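You operate a simulated robot arm through the tools that you are given. There is no shell and no other tool.

You are at the controls of a simulated robot arm. One attempt, no reset.

JOB
The repair is done: end the unwinder's lock-out and jog the web once.
Fine: pin back in its cup, brake air on, then the main switch; press the key on the jog box once; the web stays taut; leave air and switch on.

Only the result counts: the job must be done as asked and must still hold three seconds after the hand-in. Knocking over, shifting, dropping, spilling or breaking anything else fails it.

ROBOT AND FRAMES
A 6-joint arm with a two-finger parallel gripper, fixed in place. Base frame: the origin is at the foot of the arm, x ahead of it, y to its left, z up. Lengths are in cm, angles in degrees, forces in N, time in s.
With the tool pointing down near the work surface it reaches from about 24 to 64 cm from the base axis. Its first joint turns from -115.0 to 115.0 degrees. Payload 3.43 kg.
The TCP is the grasp point between the finger pads, 3.4 cm short of the fingertips. In the tool frame z runs along the fingers and y along their closing line. The gripper opens to 12.8 cm. The fingers are 2.4 cm wide and 1.2 cm thick; the gripper's body (4.8 by 13 cm) begins 9.6 cm behind the TCP.
Orientation is that of the tool frame in the base frame, as [roll, pitch, yaw] about the fixed x, y, z axes, in that order (R = Rz(yaw) Ry(pitch) Rx(roll)). With the fingers straight down and closing along the base's y, the tool's x points along the base's -x, its y along +y and its z along -z.

CONTROLS
- The arm moves only by the tool jog_arm. Its argument "plan" is a list of rows, each a list of 7 numbers: the shift along the tool's x, y, z in cm, then the turn, a rotation vector about the tool's x, y, z in degrees, then the gripper command, from -1 (shut) to 1 (fully open), values between in proportion. In form: [[x, y, z, ax, ay, az, hand], ...]. A call has 1 to 20 rows; each row shifts and turns the commanded pose from where the row before left it, along the tool's axes as they then stand. A row lasts 0.2 s, in which the tool goes at most 5 cm and 8.6 degrees; a call with a longer step from one row to the next is refused whole, and so is a gripper value outside its range. A pose out of reach is approached as far as the arm can. The call stops where the force on the tool passes 40 N (or 10 N more than at its start, if that is more) or the arm is blocked; 0.2 s more then pass. The fingers move at their own pace (about 15.3 cm/s each) and stop on an object; they squeeze with about 22 N. The grip force told is the motor's: it shows also when the fingers shut on nothing. Time passes only in rows, and 0.2 s behind the last, so rows that do not move let the fingers close. The reply holds the time, the measured pose of the TCP, the force on the tool along the base axes, the opening and the grip force, in the units named above and with some noise, with the torque about the TCP (base axes, N m) and any sound that the robot's microphone picked up.
- Cameras (640 x 400 px; columns grow to the right, rows downward): "scene" is fixed at [4.92, 49.78, 140.19]; the picture's right is [-0.88, -0.48, 0.00], its down [-0.09, 0.16, -0.98] and it looks along [0.47, -0.86, -0.18] (base axes); focal length 323 px, centre (320, 200). "wrist" rides on the gripper at [7.6, -1.1, -16] in the tool frame; the picture's right is [0.15, 0.99, 0.00], its down [-0.88, 0.13, -0.46] and it looks along [-0.45, 0.07, 0.89] (tool axes); focal length 234 px, centre (320, 200). There is no depth. A picture from a camera that has moved, and an enlarged one, comes with that camera's place and axes in the base frame and with its lens.
- grab_frame(camera): a new picture of that camera. It takes no simulated time.
- move_column(by): slides the trunk up (or, below 0, down) by that many cm; the arm rides with it, the base frame stays. It gives what a move gives, with no picture.
- close_up(camera, box): a new picture of the part [left, top, right, bottom] of that camera's present view, enlarged. It takes no simulated time.
- finish_job(): hands the job in; it is judged then, once.

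Places have to be worked out from the pictures, the camera data and where the tool is seen. Open the gripper and draw the arm clear of the work before you hand the job in, unless the task says otherwise.

The tools are called after "Call:" as name(argument=value, ...) on one line, values as JSON. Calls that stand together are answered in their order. jog_arm: Moves the arm, as the interface text tells. Its arguments: {"type":"object","properties":{"plan":{"type":"array","items":{"type":"array","items":{"type":"number"}}}},"required":["plan"]} The other tools are called the same way: move_column (by) slides the trunk up or down; grab_frame (camera) takes a picture; close_up (camera, box) takes an enlarged picture of a part of a camera's view; finish_job () hands the job in.

At the start:

```text
time: 0.0
ee_pos: [20.38, -31.45, 137.47]
tcp_rot: [180.0, 0.1, 180.0]
wrist_force: [-0.8, -0.5, 0.9]
torque: [-0.04, 0.03, 0.01]
gripper_width: 12.82
gripper_force: 0.0
trunk travel left (down, up): [-92.5, 6.5]
```

scene: 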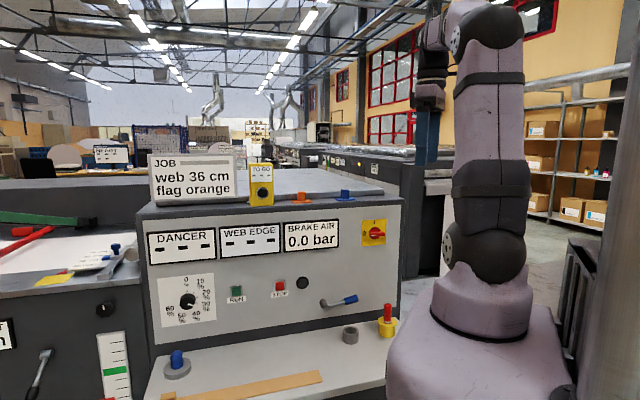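
wrist: 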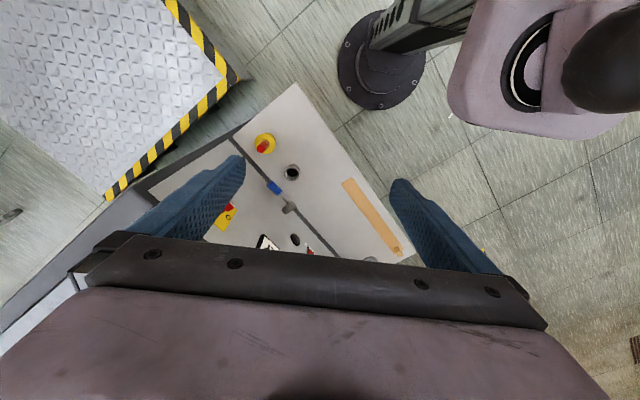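

The scene shows a console with gauges, a rotary main switch (red/yellow), a lever with a blue handle, and a ledge with pins. I'll take enlarged views to identify each part.

Call:
close_up(camera="scene", box=[130, 140, 420, 320])

Call:
close_up(camera="scene", box=[130, 300, 420, 400])

Call:
close_up(camera="scene", box=[0, 200, 160, 400])

Call:
close_up(camera="wrist", box=[130, 80, 430, 270])

```text
2.21 times, centred on (275, 230) of scene
camera zoom: at [4.92, 49.78, 140.19], right [-0.88, -0.48, 0.0], down [-0.09, 0.16, -0.98], along [0.47, -0.86, -0.18], focal length 712 px, centre (419, 134)
```

zoom: 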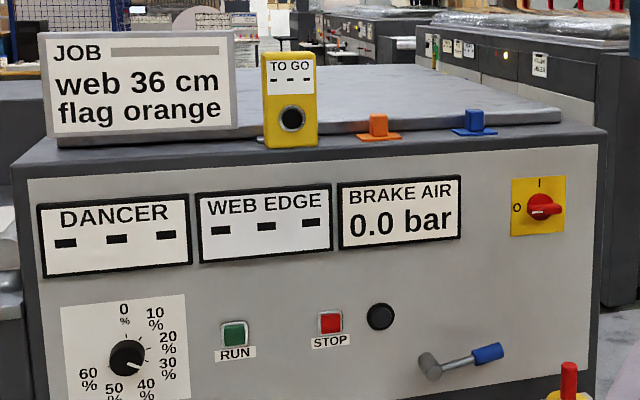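

```text
2.21 times, centred on (275, 350) of scene
camera zoom: at [4.92, 49.78, 140.19], right [-0.88, -0.48, 0.0], down [-0.09, 0.16, -0.98], along [0.47, -0.86, -0.18], focal length 712 px, centre (419, -131)
```

zoom: 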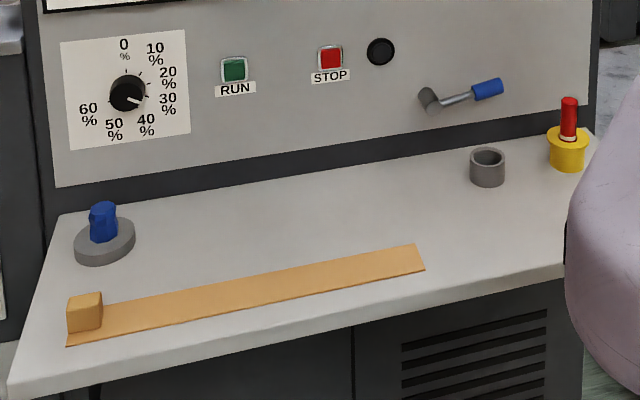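

```text
2.00 times, centred on (80, 300) of scene
camera zoom: at [4.92, 49.78, 140.19], right [-0.88, -0.48, 0.0], down [-0.09, 0.16, -0.98], along [0.47, -0.86, -0.18], focal length 646 px, centre (800, 0)
```

zoom: 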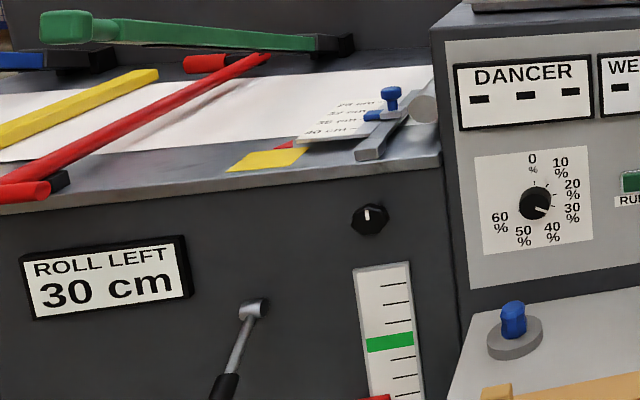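

```text
2.11 times, centred on (280, 175) of wrist
camera zoom: at [12.84, -32.55, 153.19], right [-0.15, 0.99, 0.0], down [0.88, 0.13, 0.46], along [0.45, 0.07, -0.89], focal length 493 px, centre (404, 253)
```

zoom: 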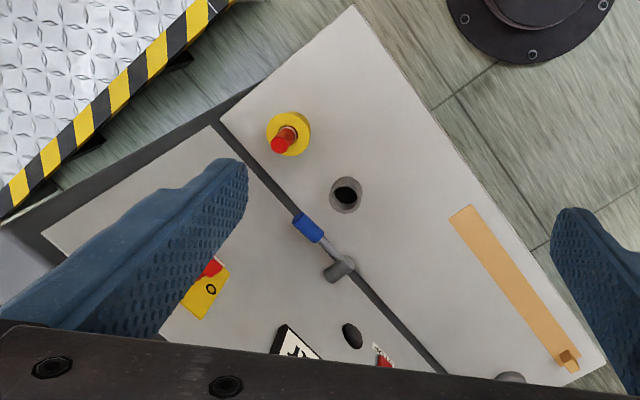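

The closeups show a red pin standing in a yellow cup, an empty grey cup beside it, a lever valve with a blue grip, a main switch at O, and a yellow "TO GO" box with a black key. I'll look tighter at each of these before I move.

Call:
close_up(camera="scene", box=[310, 280, 410, 360])

Call:
close_up(camera="scene", box=[230, 150, 400, 250])

Call:
close_up(camera="scene", box=[0, 200, 150, 290])

Call:
close_up(camera="wrist", box=[220, 110, 340, 190])

Call:
close_up(camera="scene", box=[140, 330, 240, 400])

```text
5.00 times, centred on (360, 320) of scene
camera zoom: at [4.92, 49.78, 140.19], right [-0.88, -0.48, 0.0], down [-0.09, 0.16, -0.98], along [0.47, -0.86, -0.18], focal length 1614 px, centre (120, -400)
```

zoom: 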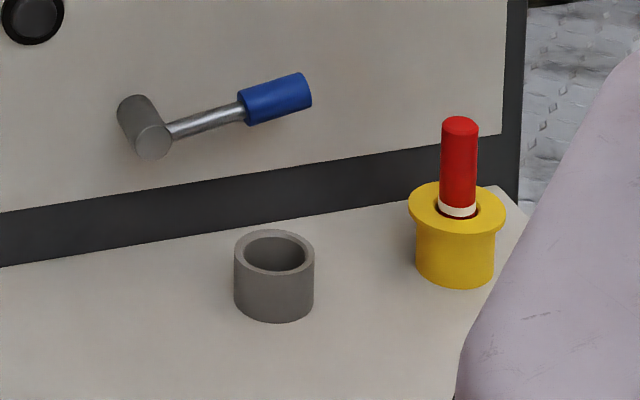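

```text
3.76 times, centred on (315, 200) of scene
camera zoom: at [4.92, 49.78, 140.19], right [-0.88, -0.48, 0.0], down [-0.09, 0.16, -0.98], along [0.47, -0.86, -0.18], focal length 1215 px, centre (339, 200)
```

zoom: 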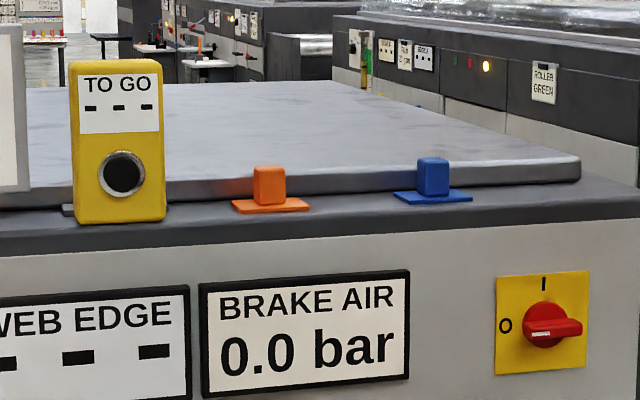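

```text
4.27 times, centred on (75, 245) of scene
camera zoom: at [4.92, 49.78, 140.19], right [-0.88, -0.48, 0.0], down [-0.09, 0.16, -0.98], along [0.47, -0.86, -0.18], focal length 1378 px, centre (1365, 8)
```

zoom: 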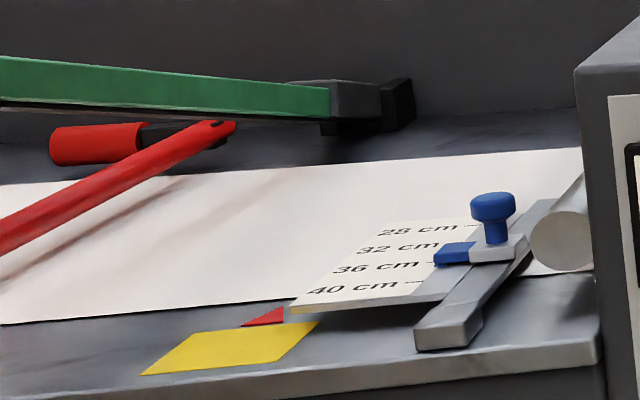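

```text
5.00 times, centred on (280, 150) of wrist
camera zoom: at [12.84, -32.55, 153.19], right [-0.15, 0.99, 0.0], down [0.88, 0.13, 0.46], along [0.45, 0.07, -0.89], focal length 1171 px, centre (520, 450)
```

zoom: 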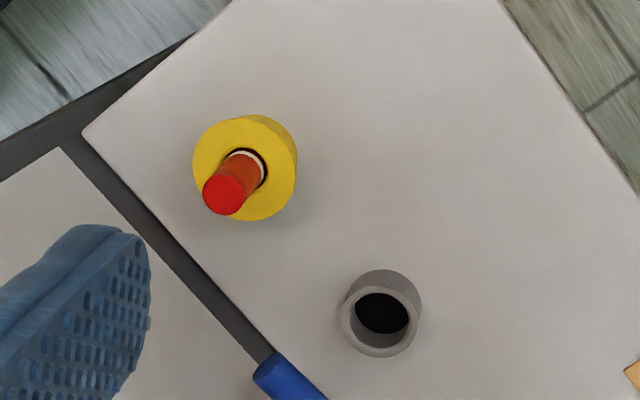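

```text
5.71 times, centred on (190, 365) of scene
camera zoom: at [4.92, 49.78, 140.19], right [-0.88, -0.48, 0.0], down [-0.09, 0.16, -0.98], along [0.47, -0.86, -0.18], focal length 1845 px, centre (1063, -743)
```

zoom: 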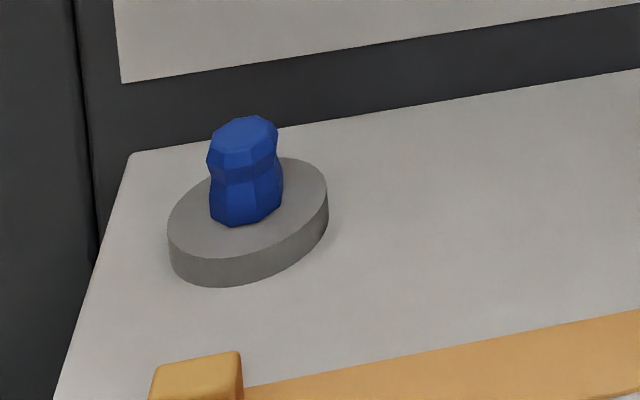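

The two cameras together put the yellow cup (holding the red pin) near (32, -47, 81), the empty grey cup near (41, -37, 81), and the panel plane at about 45° to the base axes. I'll turn the tool 45° so the wrist camera sits away from the panel, then descend to a viewing pose above the cups.

Call:
jog_arm(plan=[[0, 0, 0, 0, 0, 7.5, 0.2], [0, 0, 0, 0, 0, 7.5, 0.2], [0, 0, 0, 0, 0, 7.5, 0.2], [0, 0, 0, 0, 0, 7.5, 0.2], [0, 0, 0, 0, 0, 7.5, 0.2], [0, 0, 0, 0, 0, 7.5, 0.2], [0, 0, 3, 0, 0, 0, 0.2], [-1, 0.5, 3, 0, 0, 0, 0.2], [-1, 0.5, 3, 0, 0, 0, 0.2], [-1, 0.5, 3, 0, 0, 0, 0.2], [-1, 0.5, 3, 0, 0, 0, 0.2], [-1, 0.5, 3, 0, 0, 0, 0.2], [-1, 0, 3, 0, 0, 0, 0.2], [0, 0, 0, 0, 0, 0, 0.2]])

Call:
grab_frame(camera="wrist")

Call:
grab_frame(camera="scene")

```text
time: 3.0
ee_pos: [26.51, -34.01, 116.42]
tcp_rot: [179.9, 0.1, 135.0]
wrist_force: [0.0, 0.6, 0.9]
torque: [0.01, -0.01, -0.01]
gripper_width: 7.68
gripper_force: 0.0
trunk travel left (down, up): [-92.5, 6.5]
```

```text
taken
camera wrist: at [20.45, -29.34, 132.18], right [0.6, 0.8, 0.0], down [0.71, -0.53, 0.46], along [0.37, -0.27, -0.89], focal length 234 px, centre (320, 200)
```

wrist: 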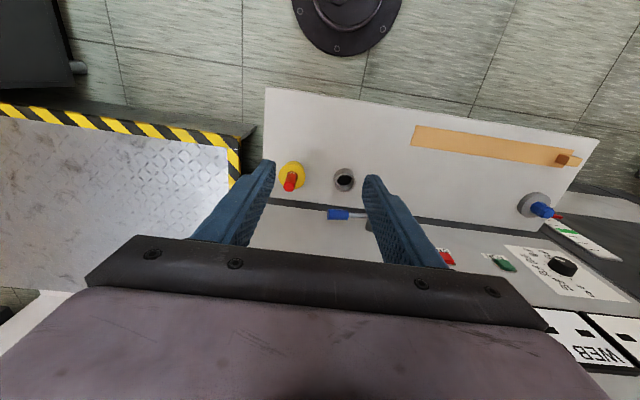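

```text
taken
```

scene: 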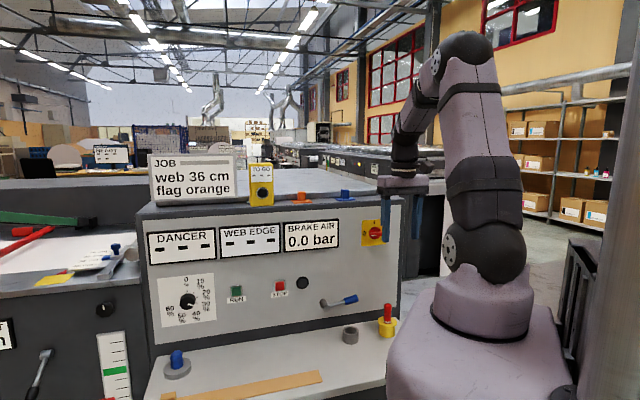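

Both cups, the pin and the lever are now in the wrist view. I'll enlarge the view to get a better fix on their positions.

Call:
close_up(camera="wrist", box=[260, 140, 380, 240])

Call:
close_up(camera="wrist", box=[230, 80, 640, 300])

```text
4.00 times, centred on (320, 190) of wrist
camera zoom: at [20.45, -29.34, 132.18], right [0.6, 0.8, 0.0], down [0.71, -0.53, 0.46], along [0.37, -0.27, -0.89], focal length 937 px, centre (320, 240)
```

zoom: 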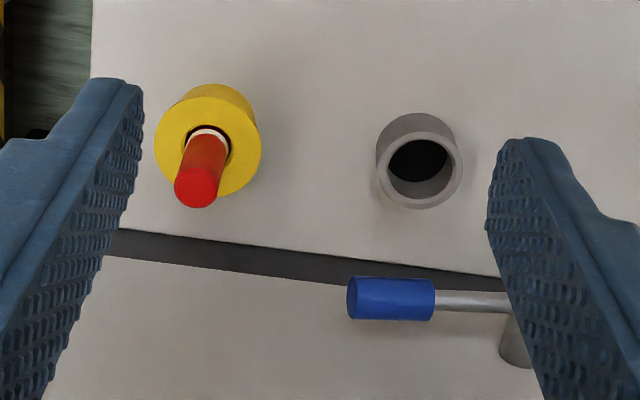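

```text
1.56 times, centred on (435, 190) of wrist
camera zoom: at [20.45, -29.34, 132.18], right [0.6, 0.8, 0.0], down [0.71, -0.53, 0.46], along [0.37, -0.27, -0.89], focal length 366 px, centre (140, 216)
```

zoom: 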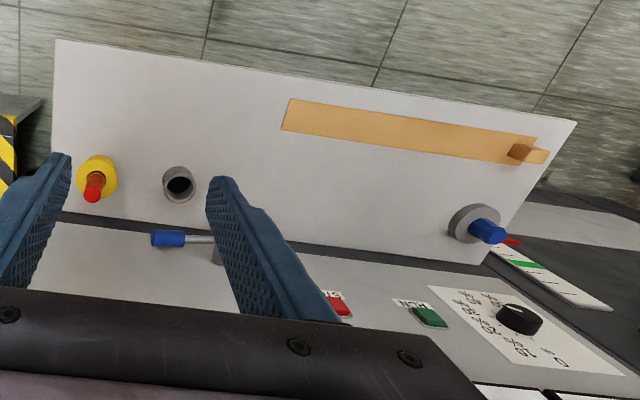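

The readings are consistent: the panel runs at 45° and the pin is about 8.5 cm in front of it, top near z 87.5. I'll tilt the tool 25° so the wrist stays clear of the main switch, and stop just above the pin.

Call:
jog_arm(plan=[[0, 0, 0, 0, -8.33, 0, 0.0], [0, 0, 0, 0, -8.33, 0, 0.0], [0, 0, 0, 0, -8.34, 0, 0.0], [-0.33, -0.55, 3.1, 0, 0, 0, 0.0], [-0.33, -0.55, 3.1, 0, 0, 0, 0.0], [-0.33, -0.55, 3.1, 0, 0, 0, 0.0], [-0.33, -0.55, 3.1, 0, 0, 0, 0.0], [-0.33, -0.55, 3.1, 0, 0, 0, 0.0], [-0.33, -0.55, 3.1, 0, 0, 0, 0.0], [-0.33, -0.55, 3.1, 0, 0, 0, 0.0], [-0.33, -0.55, 3.1, 0, 0, 0, 0.0], [0, 0, 0, 0, 0, 0, 0.0]])

Call:
grab_frame(camera="wrist")

Call:
close_up(camera="scene", box=[300, 160, 460, 360])

```text
time: 5.6
ee_pos: [32.33, -45.92, 94.86]
tcp_rot: [-180.0, 24.9, 135.0]
wrist_force: [0.9, -0.8, 0.6]
torque: [-0.01, -0.01, 0.01]
gripper_width: 6.41
gripper_force: 0.2
trunk travel left (down, up): [-92.5, 6.5]
```

```text
taken
camera wrist: at [22.0, -36.96, 106.05], right [0.61, 0.79, -0.06], down [0.52, -0.34, 0.79], along [0.6, -0.51, -0.62], focal length 234 px, centre (320, 200)
```

wrist: 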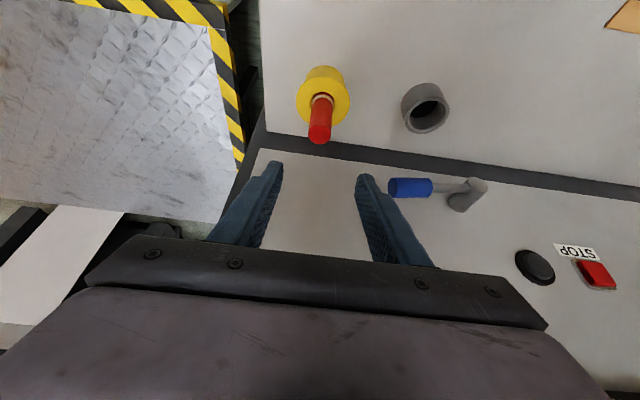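

```text
2.00 times, centred on (380, 260) of scene
camera zoom: at [4.92, 49.78, 140.19], right [-0.88, -0.48, 0.0], down [-0.09, 0.16, -0.98], along [0.47, -0.86, -0.18], focal length 646 px, centre (200, 80)
```

zoom: 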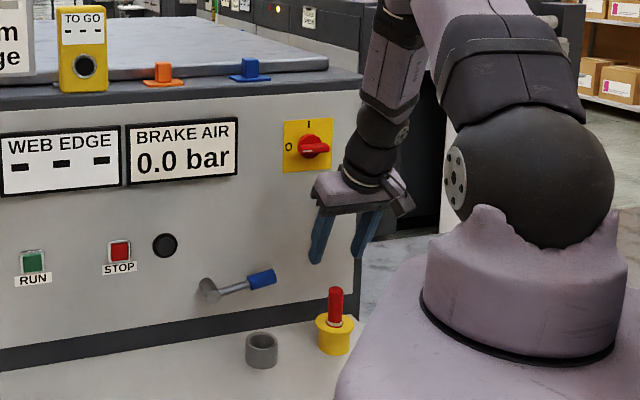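

The tool is now over the pin. I'll take a close-up from here to check its sideways alignment before going down.

Call:
close_up(camera="wrist", box=[260, 50, 380, 150])

Call:
close_up(camera="wrist", box=[360, 60, 520, 230])

```text
4.00 times, centred on (320, 100) of wrist
camera zoom: at [22.0, -36.96, 106.05], right [0.61, 0.79, -0.06], down [0.52, -0.34, 0.79], along [0.6, -0.51, -0.62], focal length 937 px, centre (320, 600)
```

zoom: 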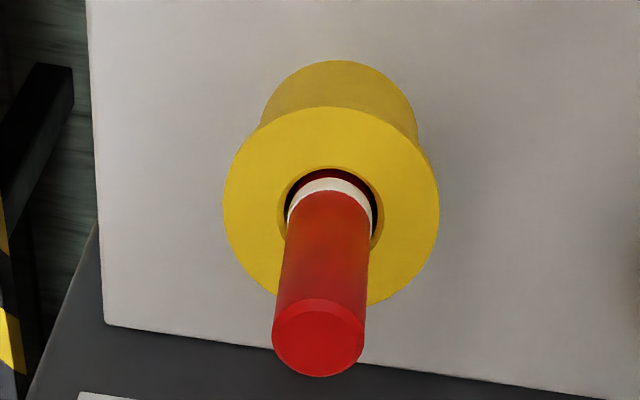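

```text
2.35 times, centred on (440, 145) of wrist
camera zoom: at [22.0, -36.96, 106.05], right [0.61, 0.79, -0.06], down [0.52, -0.34, 0.79], along [0.6, -0.51, -0.62], focal length 551 px, centre (38, 329)
```

zoom: 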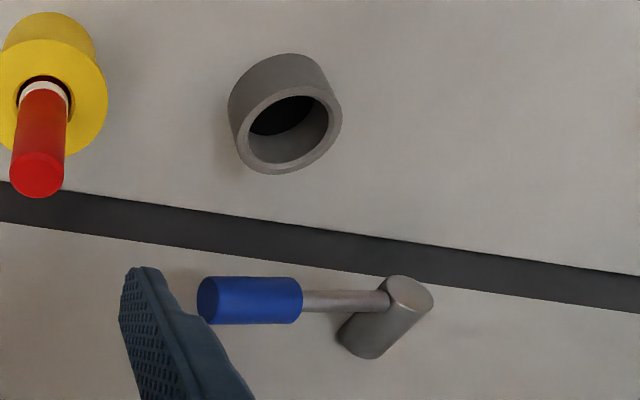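

The pin's axis is at about (32.1, -46.15), 0.3 cm to the side of the tool centre. I'll correct that, go down to TCP z ≈ 86 and close on the pin.

Call:
jog_arm(plan=[[0.75, -0.08, 1.6, 0, 0, 0, 0.0], [0.75, -0.08, 1.6, 0, 0, 0, 0.0], [0.75, -0.08, 1.6, 0, 0, 0, 0.0], [0.75, -0.08, 1.6, 0, 0, 0, 0.0], [0.73, 0, 1.64, 0, 0, 0, 0.0], [0, 0, 0, 0, 0, 0, 0.0]])

Call:
grab_frame(camera="wrist")

Call:
close_up(camera="scene", box=[300, 220, 460, 360])

```text
time: 7.0
ee_pos: [32.27, -46.18, 86.31]
tcp_rot: [-180.0, 25.0, 135.0]
wrist_force: [0.2, -0.1, -0.7]
torque: [0.03, -0.01, 0.03]
gripper_width: 6.38
gripper_force: 0.1
trunk travel left (down, up): [-92.5, 6.5]
```

```text
taken
camera wrist: at [21.86, -37.3, 97.32], right [0.61, 0.79, -0.06], down [0.52, -0.34, 0.79], along [0.6, -0.51, -0.62], focal length 234 px, centre (320, 200)
```

wrist: 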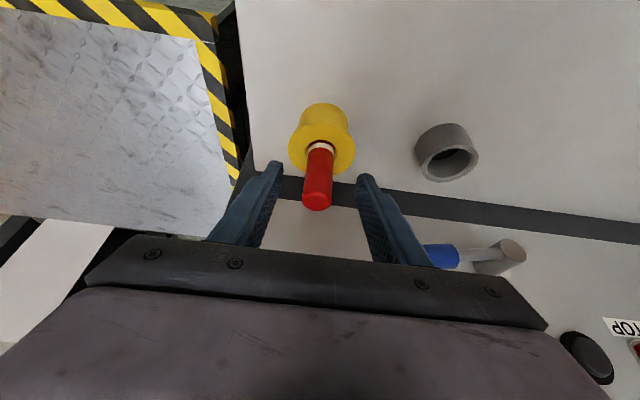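

```text
2.86 times, centred on (380, 290) of scene
camera zoom: at [4.92, 49.78, 140.19], right [-0.88, -0.48, 0.0], down [-0.09, 0.16, -0.98], along [0.47, -0.86, -0.18], focal length 922 px, centre (149, -57)
```

zoom: 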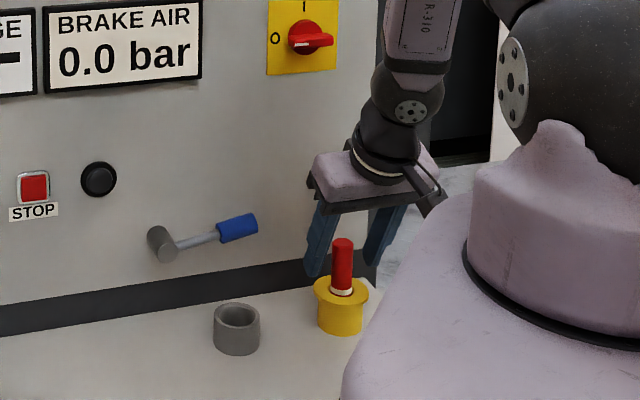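

The pin sits centred between the fingers. I'll close the gripper on it.

Call:
jog_arm(plan=[[0, 0, 0, 0, 0, 0, -1], [0, 0, 0, 0, 0, 0, -1], [0, 0, 0, 0, 0, 0, -1]])

Call:
grab_frame(camera="wrist")

```text
time: 7.8
ee_pos: [32.1, -46.22, 86.36]
tcp_rot: [-180.0, 25.0, 135.0]
wrist_force: [0.1, -0.1, 0.1]
torque: [-0.02, -0.01, -0.01]
gripper_width: 2.27
gripper_force: 21.7
trunk travel left (down, up): [-92.5, 6.5]
```

```text
taken
camera wrist: at [21.87, -37.31, 97.33], right [0.61, 0.79, -0.06], down [0.52, -0.34, 0.79], along [0.6, -0.51, -0.62], focal length 234 px, centre (320, 200)
```

wrist: 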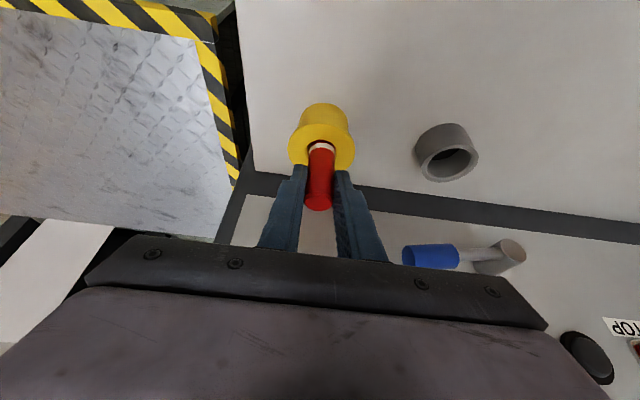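

The pin is held at a 2.27 cm opening with 22 N. I'll lift it straight up in small steps and check the force and the length of the pin.

Call:
jog_arm(plan=[[-0.423, 0, -0.906, 0, 0, 0, -1], [-0.423, 0, -0.906, 0, 0, 0, -1], [-0.423, 0, -0.906, 0, 0, 0, -1], [-0.423, 0, -0.906, 0, 0, 0, -1], [-0.423, 0, -0.906, 0, 0, 0, -1], [-0.423, 0, -0.906, 0, 0, 0, -1], [0, 0, 0, 0, 0, 0, -1]])

Call:
close_up(camera="scene", box=[320, 240, 440, 350])

Call:
grab_frame(camera="wrist")

```text
time: 9.4
ee_pos: [32.09, -46.45, 92.24]
tcp_rot: [-179.9, 25.0, 135.1]
wrist_force: [-0.5, -0.7, -0.8]
torque: [0.01, -0.01, -0.02]
gripper_width: 2.28
gripper_force: 21.6
trunk travel left (down, up): [-92.5, 6.5]
```

```text
3.64 times, centred on (380, 295) of scene
camera zoom: at [4.92, 49.78, 140.19], right [-0.88, -0.48, 0.0], down [-0.09, 0.16, -0.98], along [0.47, -0.86, -0.18], focal length 1174 px, centre (102, -146)
```

zoom: 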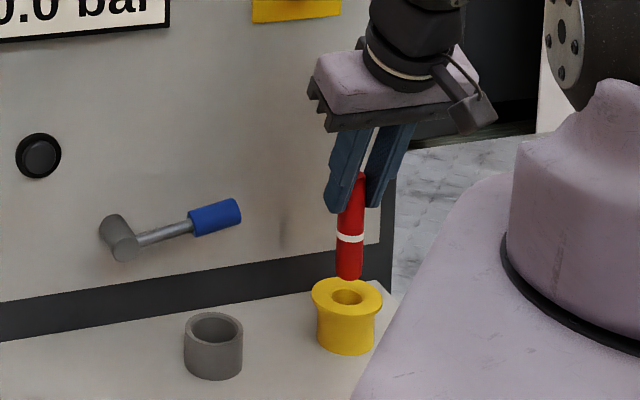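

```text
taken
camera wrist: at [21.76, -37.58, 103.33], right [0.61, 0.79, -0.06], down [0.52, -0.34, 0.78], along [0.6, -0.51, -0.62], focal length 234 px, centre (320, 200)
```

wrist: 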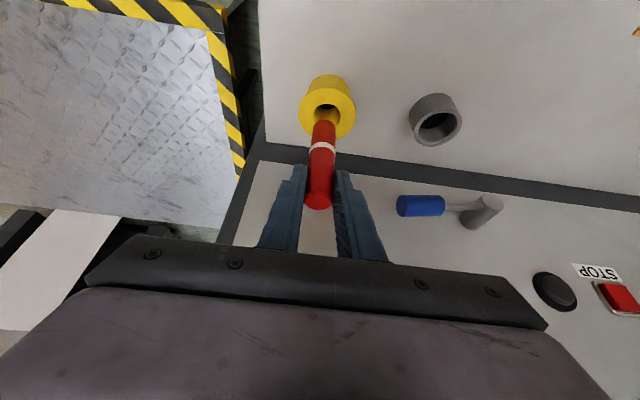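

The pin is clear of the yellow cup. It looks slightly tilted in the grip, so I'll check closely before carrying it over.

Call:
close_up(camera="scene", box=[370, 260, 420, 330])

Call:
close_up(camera="wrist", box=[260, 60, 480, 230])

```text
5.71 times, centred on (395, 295) of scene
camera zoom: at [4.92, 49.78, 140.19], right [-0.88, -0.48, 0.0], down [-0.09, 0.16, -0.98], along [0.47, -0.86, -0.18], focal length 1845 px, centre (-109, -343)
```

zoom: 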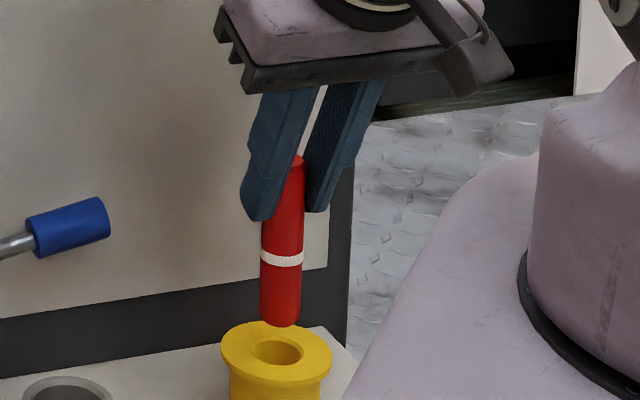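

```text
2.35 times, centred on (370, 145) of wrist
camera zoom: at [21.76, -37.58, 103.33], right [0.61, 0.79, -0.06], down [0.52, -0.34, 0.78], along [0.6, -0.51, -0.62], focal length 551 px, centre (202, 329)
```

zoom: 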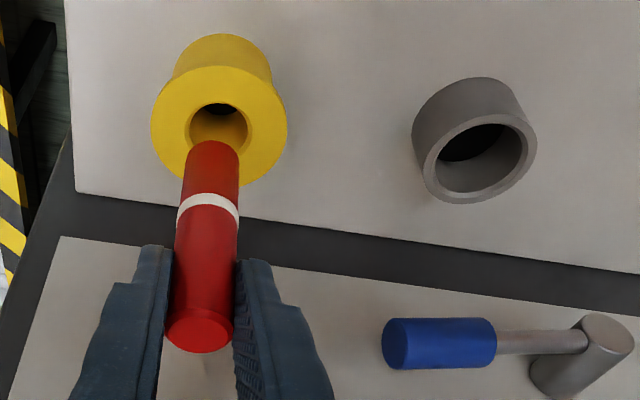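

The pin hangs vertical, its lower end about 8.6 cm below the TCP, and the lift met no resistance. I'll raise it 2 cm more and carry it sideways to above the grey cup.

Call:
jog_arm(plan=[[-0.423, 0, -0.906, 0, 0, 0, -1], [-0.423, 0, -0.906, 0, 0, 0, -1], [0, 1.0, 0, 0, 0, 0, -1], [0, 2.0, 0, 0, 0, 0, -1], [0, 2.0, 0, 0, 0, 0, -1], [0, 2.0, 0, 0, 0, 0, -1], [0, 2.0, 0, 0, 0, 0, -1], [0, 2.0, 0, 0, 0, 0, -1], [0, 1.2, 0, 0, 0, 0, -1], [0, 0, 0, 0, 0, 0, -1]])

Call:
close_up(camera="wrist", box=[260, 60, 380, 220])

Call:
close_up(camera="scene", box=[310, 240, 410, 360])

```text
time: 11.6
ee_pos: [40.52, -37.73, 94.33]
tcp_rot: [-179.9, 25.0, 134.9]
wrist_force: [-0.4, 0.2, -0.1]
torque: [0.01, 0.02, 0.02]
gripper_width: 2.26
gripper_force: 22.1
trunk travel left (down, up): [-92.5, 6.5]
```

```text
2.50 times, centred on (320, 140) of wrist
camera zoom: at [30.19, -28.82, 105.36], right [0.61, 0.79, -0.06], down [0.52, -0.34, 0.79], along [0.6, -0.51, -0.62], focal length 585 px, centre (320, 350)
```

zoom: 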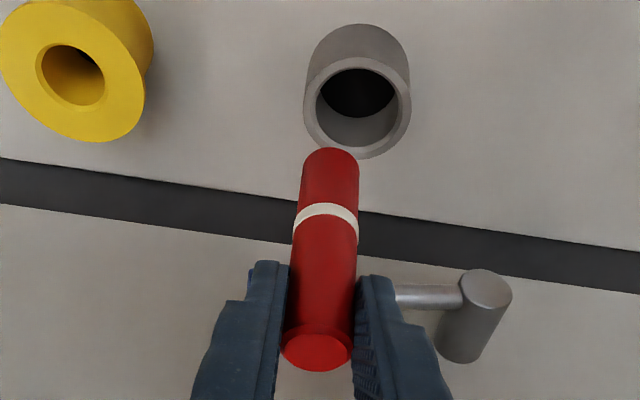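

```text
3.33 times, centred on (360, 300) of scene
camera zoom: at [4.92, 49.78, 140.19], right [-0.88, -0.48, 0.0], down [-0.09, 0.16, -0.98], along [0.47, -0.86, -0.18], focal length 1076 px, centre (187, -133)
```

zoom: 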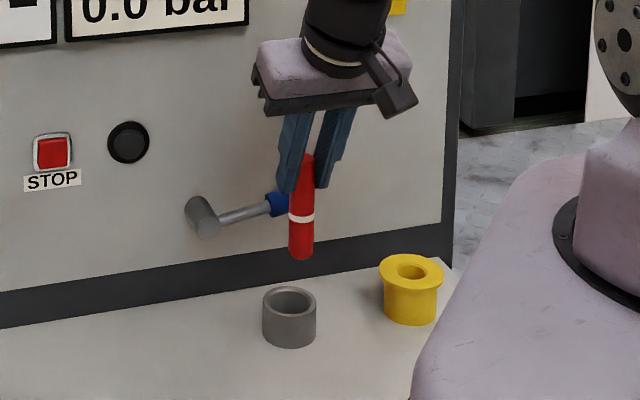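

The wrist view puts the grey cup's centre about 0.9 cm further left along the panel and in line otherwise. I'll correct that and lower the pin until its end is just inside the rim, then check.

Call:
jog_arm(plan=[[0, 0.9, 0, 0, 0, 0, -1], [0, 0, 0, 0, 0, 0, -1], [0.423, 0, 0.906, 0, 0, 0, -1], [0.423, 0, 0.906, 0, 0, 0, -1], [0.423, 0, 0.906, 0, 0, 0, -1], [0.423, 0, 0.906, 0, 0, 0, -1], [0, 0, 0, 0, 0, 0, -1]])

Call:
close_up(camera="wrist", box=[260, 60, 380, 220])

Call:
close_up(camera="scene", box=[310, 250, 410, 350])

```text
time: 13.2
ee_pos: [41.59, -37.07, 92.62]
tcp_rot: [179.9, 24.9, 135.0]
wrist_force: [-0.4, -0.1, -1.1]
torque: [-0.02, 0.0, 0.01]
gripper_width: 2.24
gripper_force: 22.1
out of reach, approached as far as the arm can: row 4, 5, 6
trunk travel left (down, up): [-92.5, 6.5]
```

```text
2.50 times, centred on (320, 140) of wrist
camera zoom: at [31.12, -28.19, 103.71], right [0.6, 0.79, -0.06], down [0.52, -0.34, 0.78], along [0.6, -0.5, -0.62], focal length 585 px, centre (320, 350)
```

zoom: 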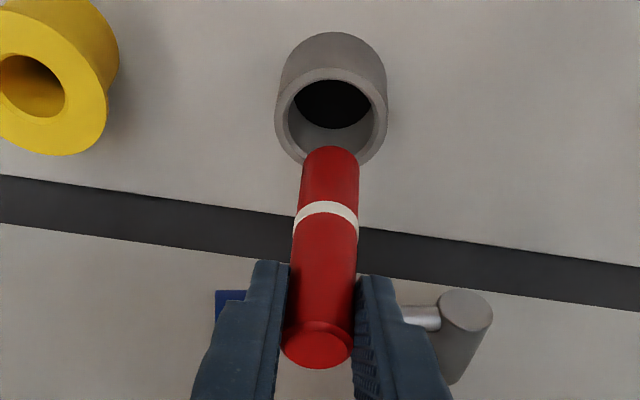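

```text
4.00 times, centred on (360, 300) of scene
camera zoom: at [4.92, 49.78, 140.19], right [-0.88, -0.48, 0.0], down [-0.09, 0.16, -0.98], along [0.47, -0.86, -0.18], focal length 1291 px, centre (160, -200)
```

zoom: 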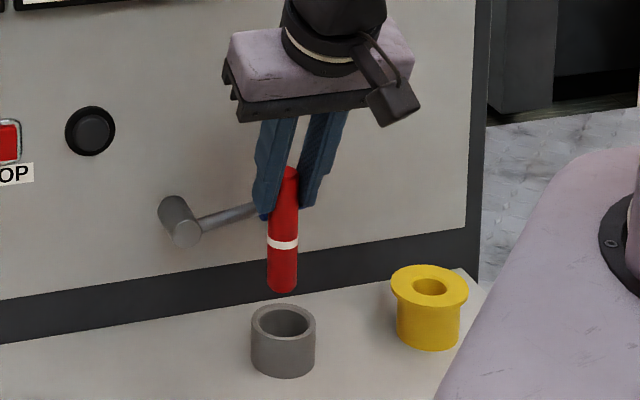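

The arm ran out of downward reach at this trunk height, with the pin still about 3 cm above the cup. I'll raise the hand 9 cm first, then lower the trunk 12 cm so the arm can reach down.

Call:
jog_arm(plan=[[-0.846, 0, -1.813, 0, 0, 0, -1], [-0.846, 0, -1.813, 0, 0, 0, -1], [-0.846, 0, -1.813, 0, 0, 0, -1], [-0.846, 0, -1.813, 0, 0, 0, -1], [-0.423, 0, -0.906, 0, 0, 0, -1], [0, 0, 0, 0, 0, 0, -1]])

```text
time: 14.6
ee_pos: [41.55, -36.88, 99.81]
tcp_rot: [180.0, 24.9, 135.0]
wrist_force: [-0.4, 0.3, -0.6]
torque: [0.0, -0.02, -0.01]
gripper_width: 2.25
gripper_force: 21.5
out of reach, approached as far as the arm can: row 1, 2
trunk travel left (down, up): [-92.5, 6.5]
```

At z ≈ 99.8 the arm is back within reach. Now I'll lower the trunk, with the pin end staying well above the cup.

Call:
move_column(by=-7)

Call:
grab_frame(camera="scene")

Call:
close_up(camera="wrist", box=[260, 60, 380, 220])

```text
time: 15.7
ee_pos: [41.67, -36.99, 92.76]
tcp_rot: [-180.0, 25.0, 135.0]
wrist_force: [0.0, 0.2, -0.5]
torque: [0.04, -0.03, 0.01]
gripper_width: 2.25
gripper_force: 22.4
trunk travel left (down, up): [-85.5, 13.5]
```

```text
taken
```

scene: 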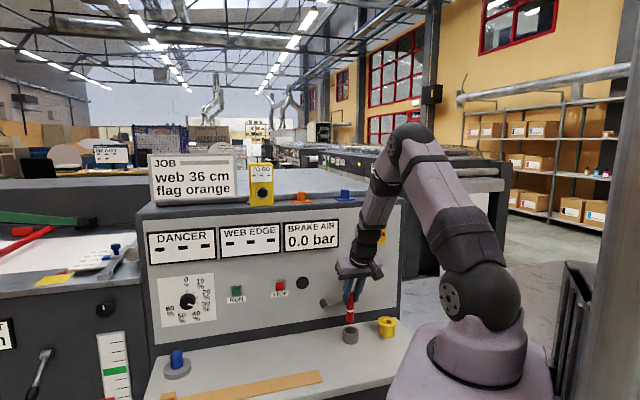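

```text
2.50 times, centred on (320, 140) of wrist
camera zoom: at [31.32, -28.1, 103.84], right [0.61, 0.79, -0.06], down [0.52, -0.34, 0.79], along [0.6, -0.51, -0.62], focal length 585 px, centre (320, 350)
```

zoom: 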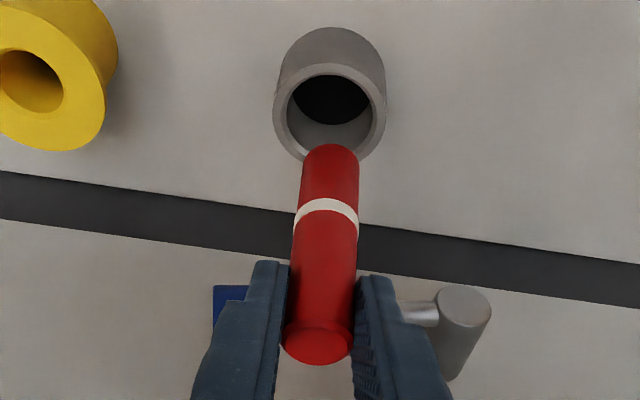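

The trunk move worked, and from this view the pin needs to go about 0.3 cm back along the panel and 0.35 cm away from it. I'll correct that and lower 4.5 cm so its tip just enters the cup.

Call:
jog_arm(plan=[[0.3, -0.32, -0.14, 0, 0, 0, -1], [0, 0, 0, 0, 0, 0, -1], [0.423, 0, 0.906, 0, 0, 0, -1], [0.423, 0, 0.906, 0, 0, 0, -1], [0.3, 0, 0.634, 0, 0, 0, -1], [0, 0, 0, 0, 0, 0, -1]])

Call:
close_up(camera="wrist", box=[260, 60, 380, 220])

Call:
close_up(camera="scene", box=[310, 270, 400, 360])

```text
time: 17.1
ee_pos: [41.33, -36.99, 89.98]
tcp_rot: [-180.0, 25.0, 134.9]
wrist_force: [-0.9, 0.5, -0.1]
torque: [-0.01, -0.02, -0.03]
gripper_width: 2.24
gripper_force: 22.3
trunk travel left (down, up): [-85.5, 13.5]
```

```text
2.50 times, centred on (320, 140) of wrist
camera zoom: at [30.89, -28.23, 101.12], right [0.61, 0.79, -0.06], down [0.52, -0.34, 0.79], along [0.6, -0.51, -0.62], focal length 585 px, centre (320, 350)
```

zoom: 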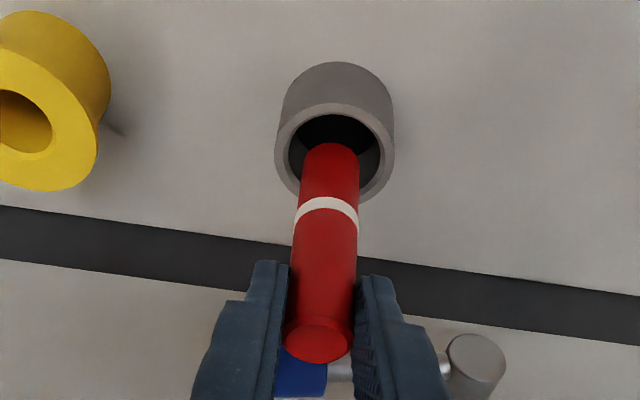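

```text
4.44 times, centred on (355, 315) of scene
camera zoom: at [4.92, 49.78, 140.19], right [-0.88, -0.48, 0.0], down [-0.09, 0.16, -0.98], along [0.47, -0.86, -0.18], focal length 1435 px, centre (164, -311)
```

zoom: 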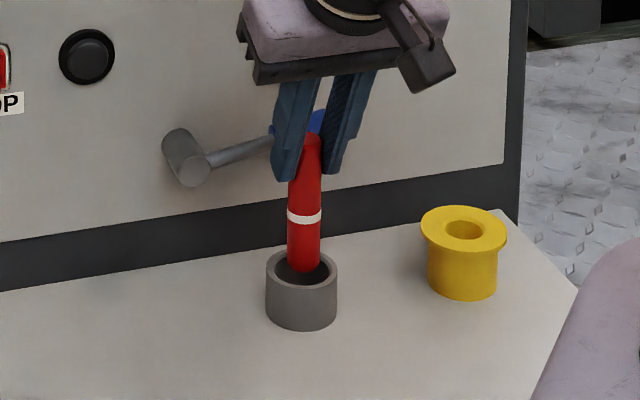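

The pin's end is right over the middle of the cup in both views. I'll lower it gently until it bottoms out.

Call:
jog_arm(plan=[[0.254, 0, 0.544, 0, 0, 0, -1], [0.254, 0, 0.544, 0, 0, 0, -1], [0.254, 0, 0.544, 0, 0, 0, -1], [0.254, 0, 0.544, 0, 0, 0, -1], [0.254, 0, 0.544, 0, 0, 0, -1], [0.127, 0, 0.272, 0, 0, 0, -1], [0, 0, 0, 0, 0, 0, -1]])

Call:
close_up(camera="scene", box=[310, 270, 400, 360])

```text
time: 18.7
ee_pos: [41.11, -36.94, 86.88]
tcp_rot: [-179.9, 25.2, 135.1]
wrist_force: [0.0, 2.3, 9.4]
torque: [0.16, -0.18, 0.07]
gripper_width: 2.28
gripper_force: 21.6
trunk travel left (down, up): [-85.5, 13.5]
```

```text
4.44 times, centred on (355, 315) of scene
camera zoom: at [4.92, 49.78, 140.19], right [-0.88, -0.48, 0.0], down [-0.09, 0.16, -0.98], along [0.47, -0.86, -0.18], focal length 1435 px, centre (164, -311)
```

zoom: 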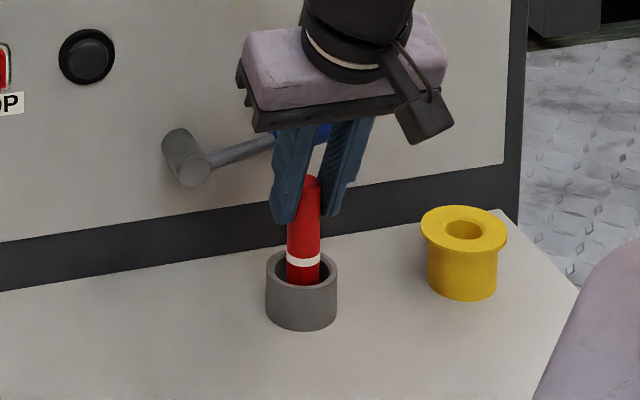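

Contact at about 9 N with the pin end on the cup floor. I'll ease off slightly and open the fingers partway.

Call:
jog_arm(plan=[[-0.085, 0, -0.18, 0, 0, 0, -1], [0, 0, 0, 0, 0, 0, -1], [0, 0, 0, 0, 0, 0, -0.55], [0, 0, 0, 0, 0, 0, -0.4], [0, 0, 0, 0, 0, 0, -0.4]])

Call:
close_up(camera="scene", box=[310, 270, 400, 360])

Call:
close_up(camera="wrist", box=[260, 80, 380, 240])

```text
time: 19.9
ee_pos: [41.03, -37.04, 87.1]
tcp_rot: [-180.0, 25.0, 135.0]
wrist_force: [0.4, -1.6, -0.2]
torque: [-0.01, -0.01, -0.03]
gripper_width: 3.84
gripper_force: 0.0
trunk travel left (down, up): [-85.5, 13.5]
```

```text
4.44 times, centred on (355, 315) of scene
camera zoom: at [4.92, 49.78, 140.19], right [-0.88, -0.48, 0.0], down [-0.09, 0.16, -0.98], along [0.47, -0.86, -0.18], focal length 1435 px, centre (164, -311)
```

zoom: 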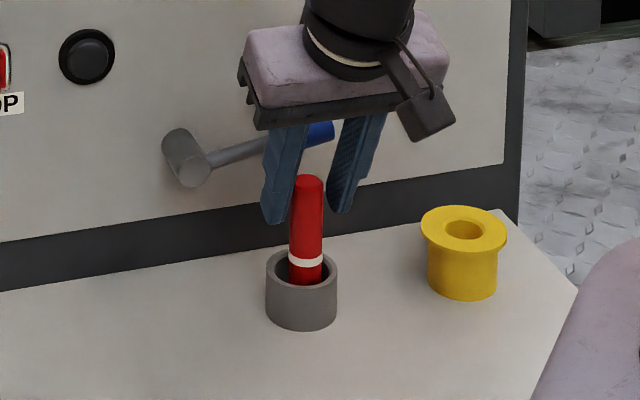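

```text
2.50 times, centred on (320, 160) of wrist
camera zoom: at [30.76, -28.14, 98.07], right [0.61, 0.79, -0.06], down [0.52, -0.34, 0.79], along [0.6, -0.51, -0.62], focal length 585 px, centre (320, 300)
```

zoom: 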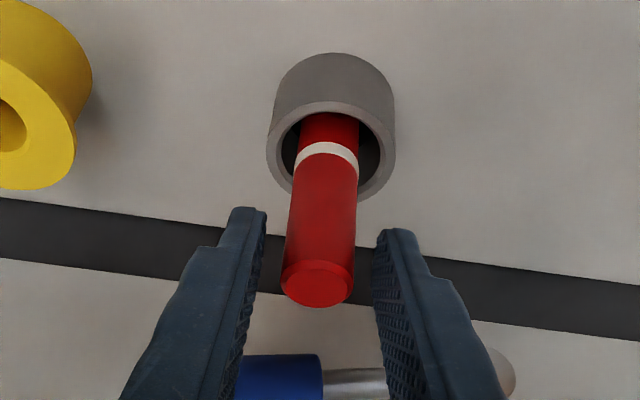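

The pin stands upright and free in the grey cup. I'll open a little more, lift straight up away from it and look at the lever.

Call:
jog_arm(plan=[[0, 0, 0, 0, 0, 0, -0.25], [0, 0, 0, 0, 0, 0, -0.25], [-0.423, 0, -0.906, 0, 0, 0, -0.25], [-0.846, 0, -1.812, 0, 0, 0, -0.25], [-0.846, 0, -1.812, 0, 0, 0, -0.25], [-0.846, 0, -1.812, 0, 0, 0, -0.25], [0.6, 0, -2.3, 0, 0, 0, -0.25], [1.0, 0, -2.3, 0, 0, 0, -0.25], [0, 0, 0, 0, 0, 0, -0.25]])

Call:
grab_frame(camera="wrist")

Call:
close_up(camera="scene", box=[290, 210, 420, 360])

```text
time: 21.9
ee_pos: [38.75, -34.68, 97.54]
tcp_rot: [180.0, 25.1, 134.9]
wrist_force: [0.0, -0.1, 0.3]
torque: [0.03, -0.03, 0.0]
gripper_width: 4.79
gripper_force: 0.0
trunk travel left (down, up): [-85.5, 13.5]
```

```text
taken
camera wrist: at [28.48, -25.85, 108.67], right [0.61, 0.79, -0.06], down [0.52, -0.34, 0.78], along [0.6, -0.51, -0.62], focal length 234 px, centre (320, 200)
```

wrist: 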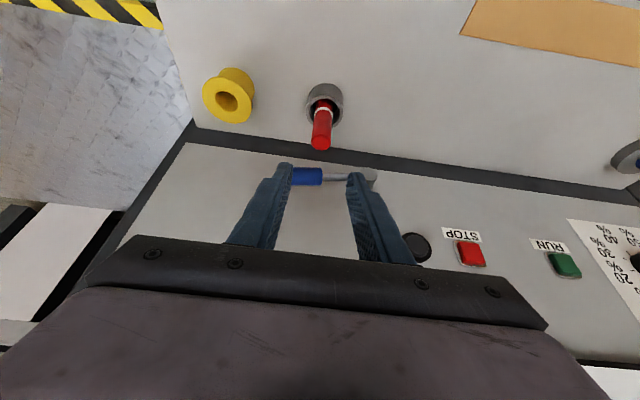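

```text
2.67 times, centred on (355, 285) of scene
camera zoom: at [4.92, 49.78, 140.19], right [-0.88, -0.48, 0.0], down [-0.09, 0.16, -0.98], along [0.47, -0.86, -0.18], focal length 861 px, centre (227, -27)
```

zoom: 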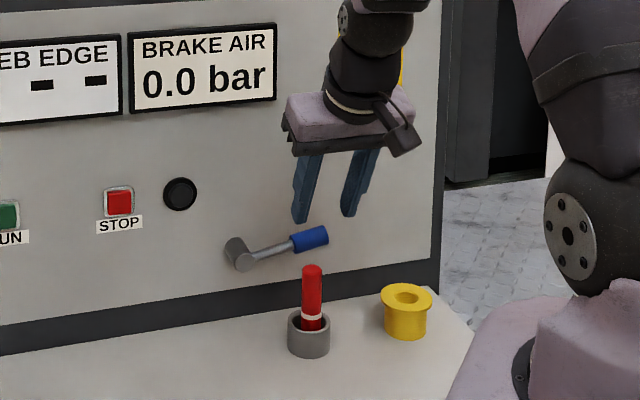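

The pin is standing in the grey cup and nothing else moved. Next I'll shut the fingers, tilt to about 60° from vertical and shift toward the lever's outer end, staying well above it to look.

Call:
jog_arm(plan=[[0, -0.8, 0, 0, -8.5, 0, -1], [0, -0.8, 0, 0, -8.5, 0, -1], [0, -0.8, 0, 0, -8.5, 0, -1], [0, -0.8, 0, 0, -8.5, 0, -1], [0, 0, 0, 0, 0, 0, -1], [0, 0, 0, 0, 0, 0, -1]])

Call:
grab_frame(camera="wrist")

Call:
close_up(camera="wrist", box=[240, 60, 420, 220])

Call:
close_up(camera="scene", box=[290, 210, 420, 360])

```text
time: 23.3
ee_pos: [36.65, -36.79, 97.48]
tcp_rot: [-178.4, 55.7, 135.9]
wrist_force: [0.4, 0.1, -0.1]
torque: [0.0, 0.0, 0.0]
gripper_width: 0.0
gripper_force: 22.2
out of reach, approached as far as the arm can: row 1
trunk travel left (down, up): [-85.5, 13.5]
```

```text
taken
camera wrist: at [23.67, -25.09, 100.02], right [0.65, 0.75, -0.14], down [0.19, 0.02, 0.98], along [0.74, -0.66, -0.13], focal length 234 px, centre (320, 200)
```

wrist: 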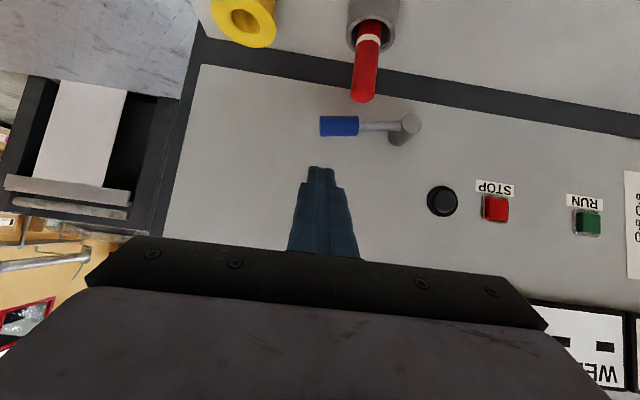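

```text
2.50 times, centred on (330, 140) of wrist
camera zoom: at [23.67, -25.09, 100.02], right [0.65, 0.75, -0.14], down [0.19, 0.02, 0.98], along [0.74, -0.66, -0.13], focal length 585 px, centre (295, 350)
```

zoom: 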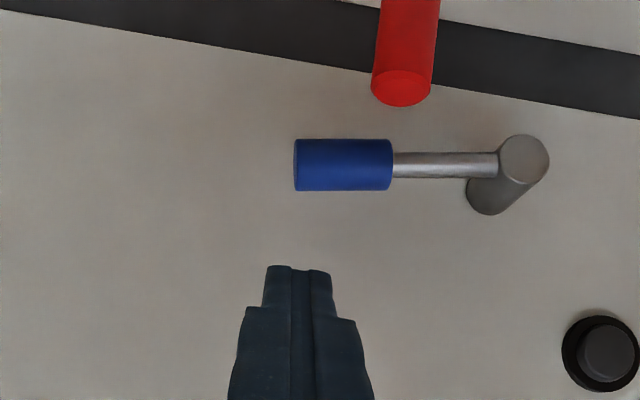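

```text
2.67 times, centred on (355, 285) of scene
camera zoom: at [4.92, 49.78, 140.19], right [-0.88, -0.48, 0.0], down [-0.09, 0.16, -0.98], along [0.47, -0.86, -0.18], focal length 861 px, centre (227, -27)
```

zoom: 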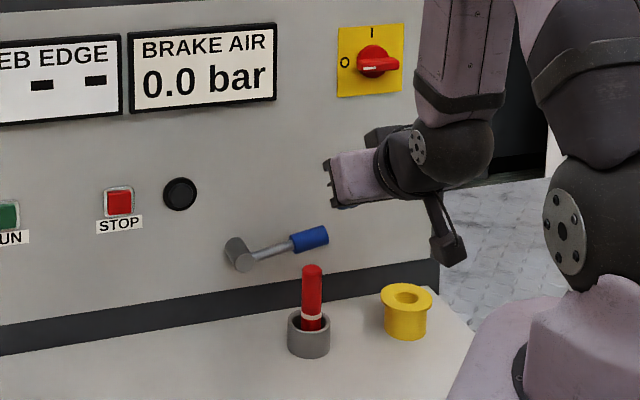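

The lever rises about 10° from horizontal toward its blue end, and the ledge blocks a downward swing, so it should go up. The reached tilt is slightly off the command, so I'll hold a moment to see whether it settles.

Call:
jog_arm(plan=[[0, 0, 0, 0, 0, 0, -1], [0, 0, 0, 0, 0, 0, -1]])

```text
time: 23.9
ee_pos: [36.67, -36.86, 97.42]
tcp_rot: [-178.4, 55.6, 135.7]
wrist_force: [0.5, -1.2, -0.6]
torque: [0.0, 0.01, 0.01]
gripper_width: 0.0
gripper_force: 22.2
trunk travel left (down, up): [-85.5, 13.5]
```

The tilt stays at 55.6°, which is fine for this push. I'll descend to a point in front of and below the lever's end, to the right of the pin, and look before going under the grip.

Call:
jog_arm(plan=[[0, -0.85, 0, 0, 0, 0, -1], [1.41, 0, 1.11, 0, 0, 0, -1], [1.41, 0, 1.11, 0, 0, 0, -1], [1.41, 0, 1.11, 0, 0, 0, -1], [1.41, 0, 1.11, 0, 0, 0, -1], [1.41, 0, 1.11, 0, 0, 0, -1], [0, 0, 0, 0, 0, 0, -1]])

Call:
close_up(camera="wrist", box=[240, 80, 420, 240])

Call:
close_up(camera="scene", box=[310, 240, 420, 350])

```text
time: 25.5
ee_pos: [36.31, -38.17, 88.44]
tcp_rot: [-178.4, 55.7, 135.9]
wrist_force: [0.1, 0.1, -1.1]
torque: [0.01, -0.01, -0.02]
gripper_width: 0.03
gripper_force: 22.1
trunk travel left (down, up): [-85.5, 13.5]
```

```text
2.50 times, centred on (330, 160) of wrist
camera zoom: at [23.29, -26.38, 91.1], right [0.65, 0.75, -0.14], down [0.19, 0.02, 0.98], along [0.74, -0.66, -0.13], focal length 585 px, centre (295, 300)
```

zoom: 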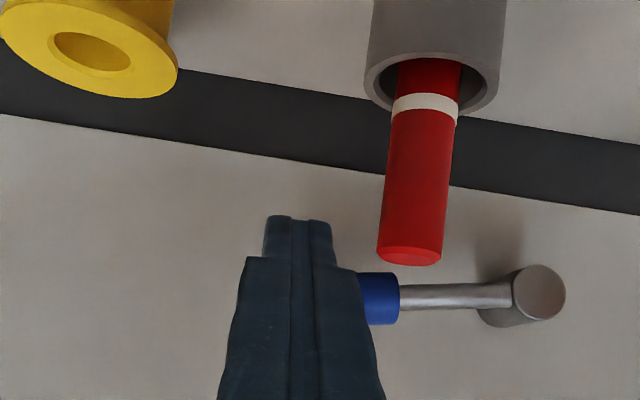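

```text
3.64 times, centred on (365, 295) of scene
camera zoom: at [4.92, 49.78, 140.19], right [-0.88, -0.48, 0.0], down [-0.09, 0.16, -0.98], along [0.47, -0.86, -0.18], focal length 1174 px, centre (156, -146)
```

zoom: 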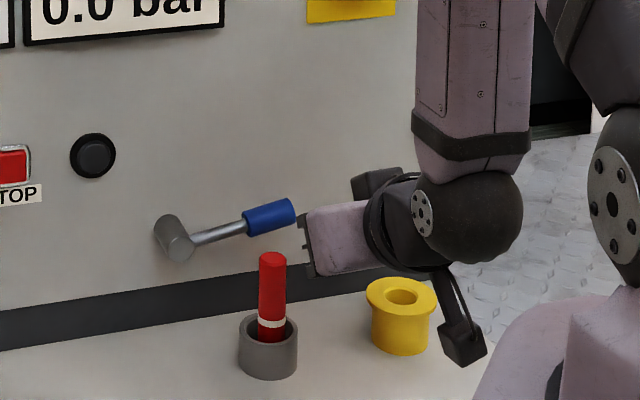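

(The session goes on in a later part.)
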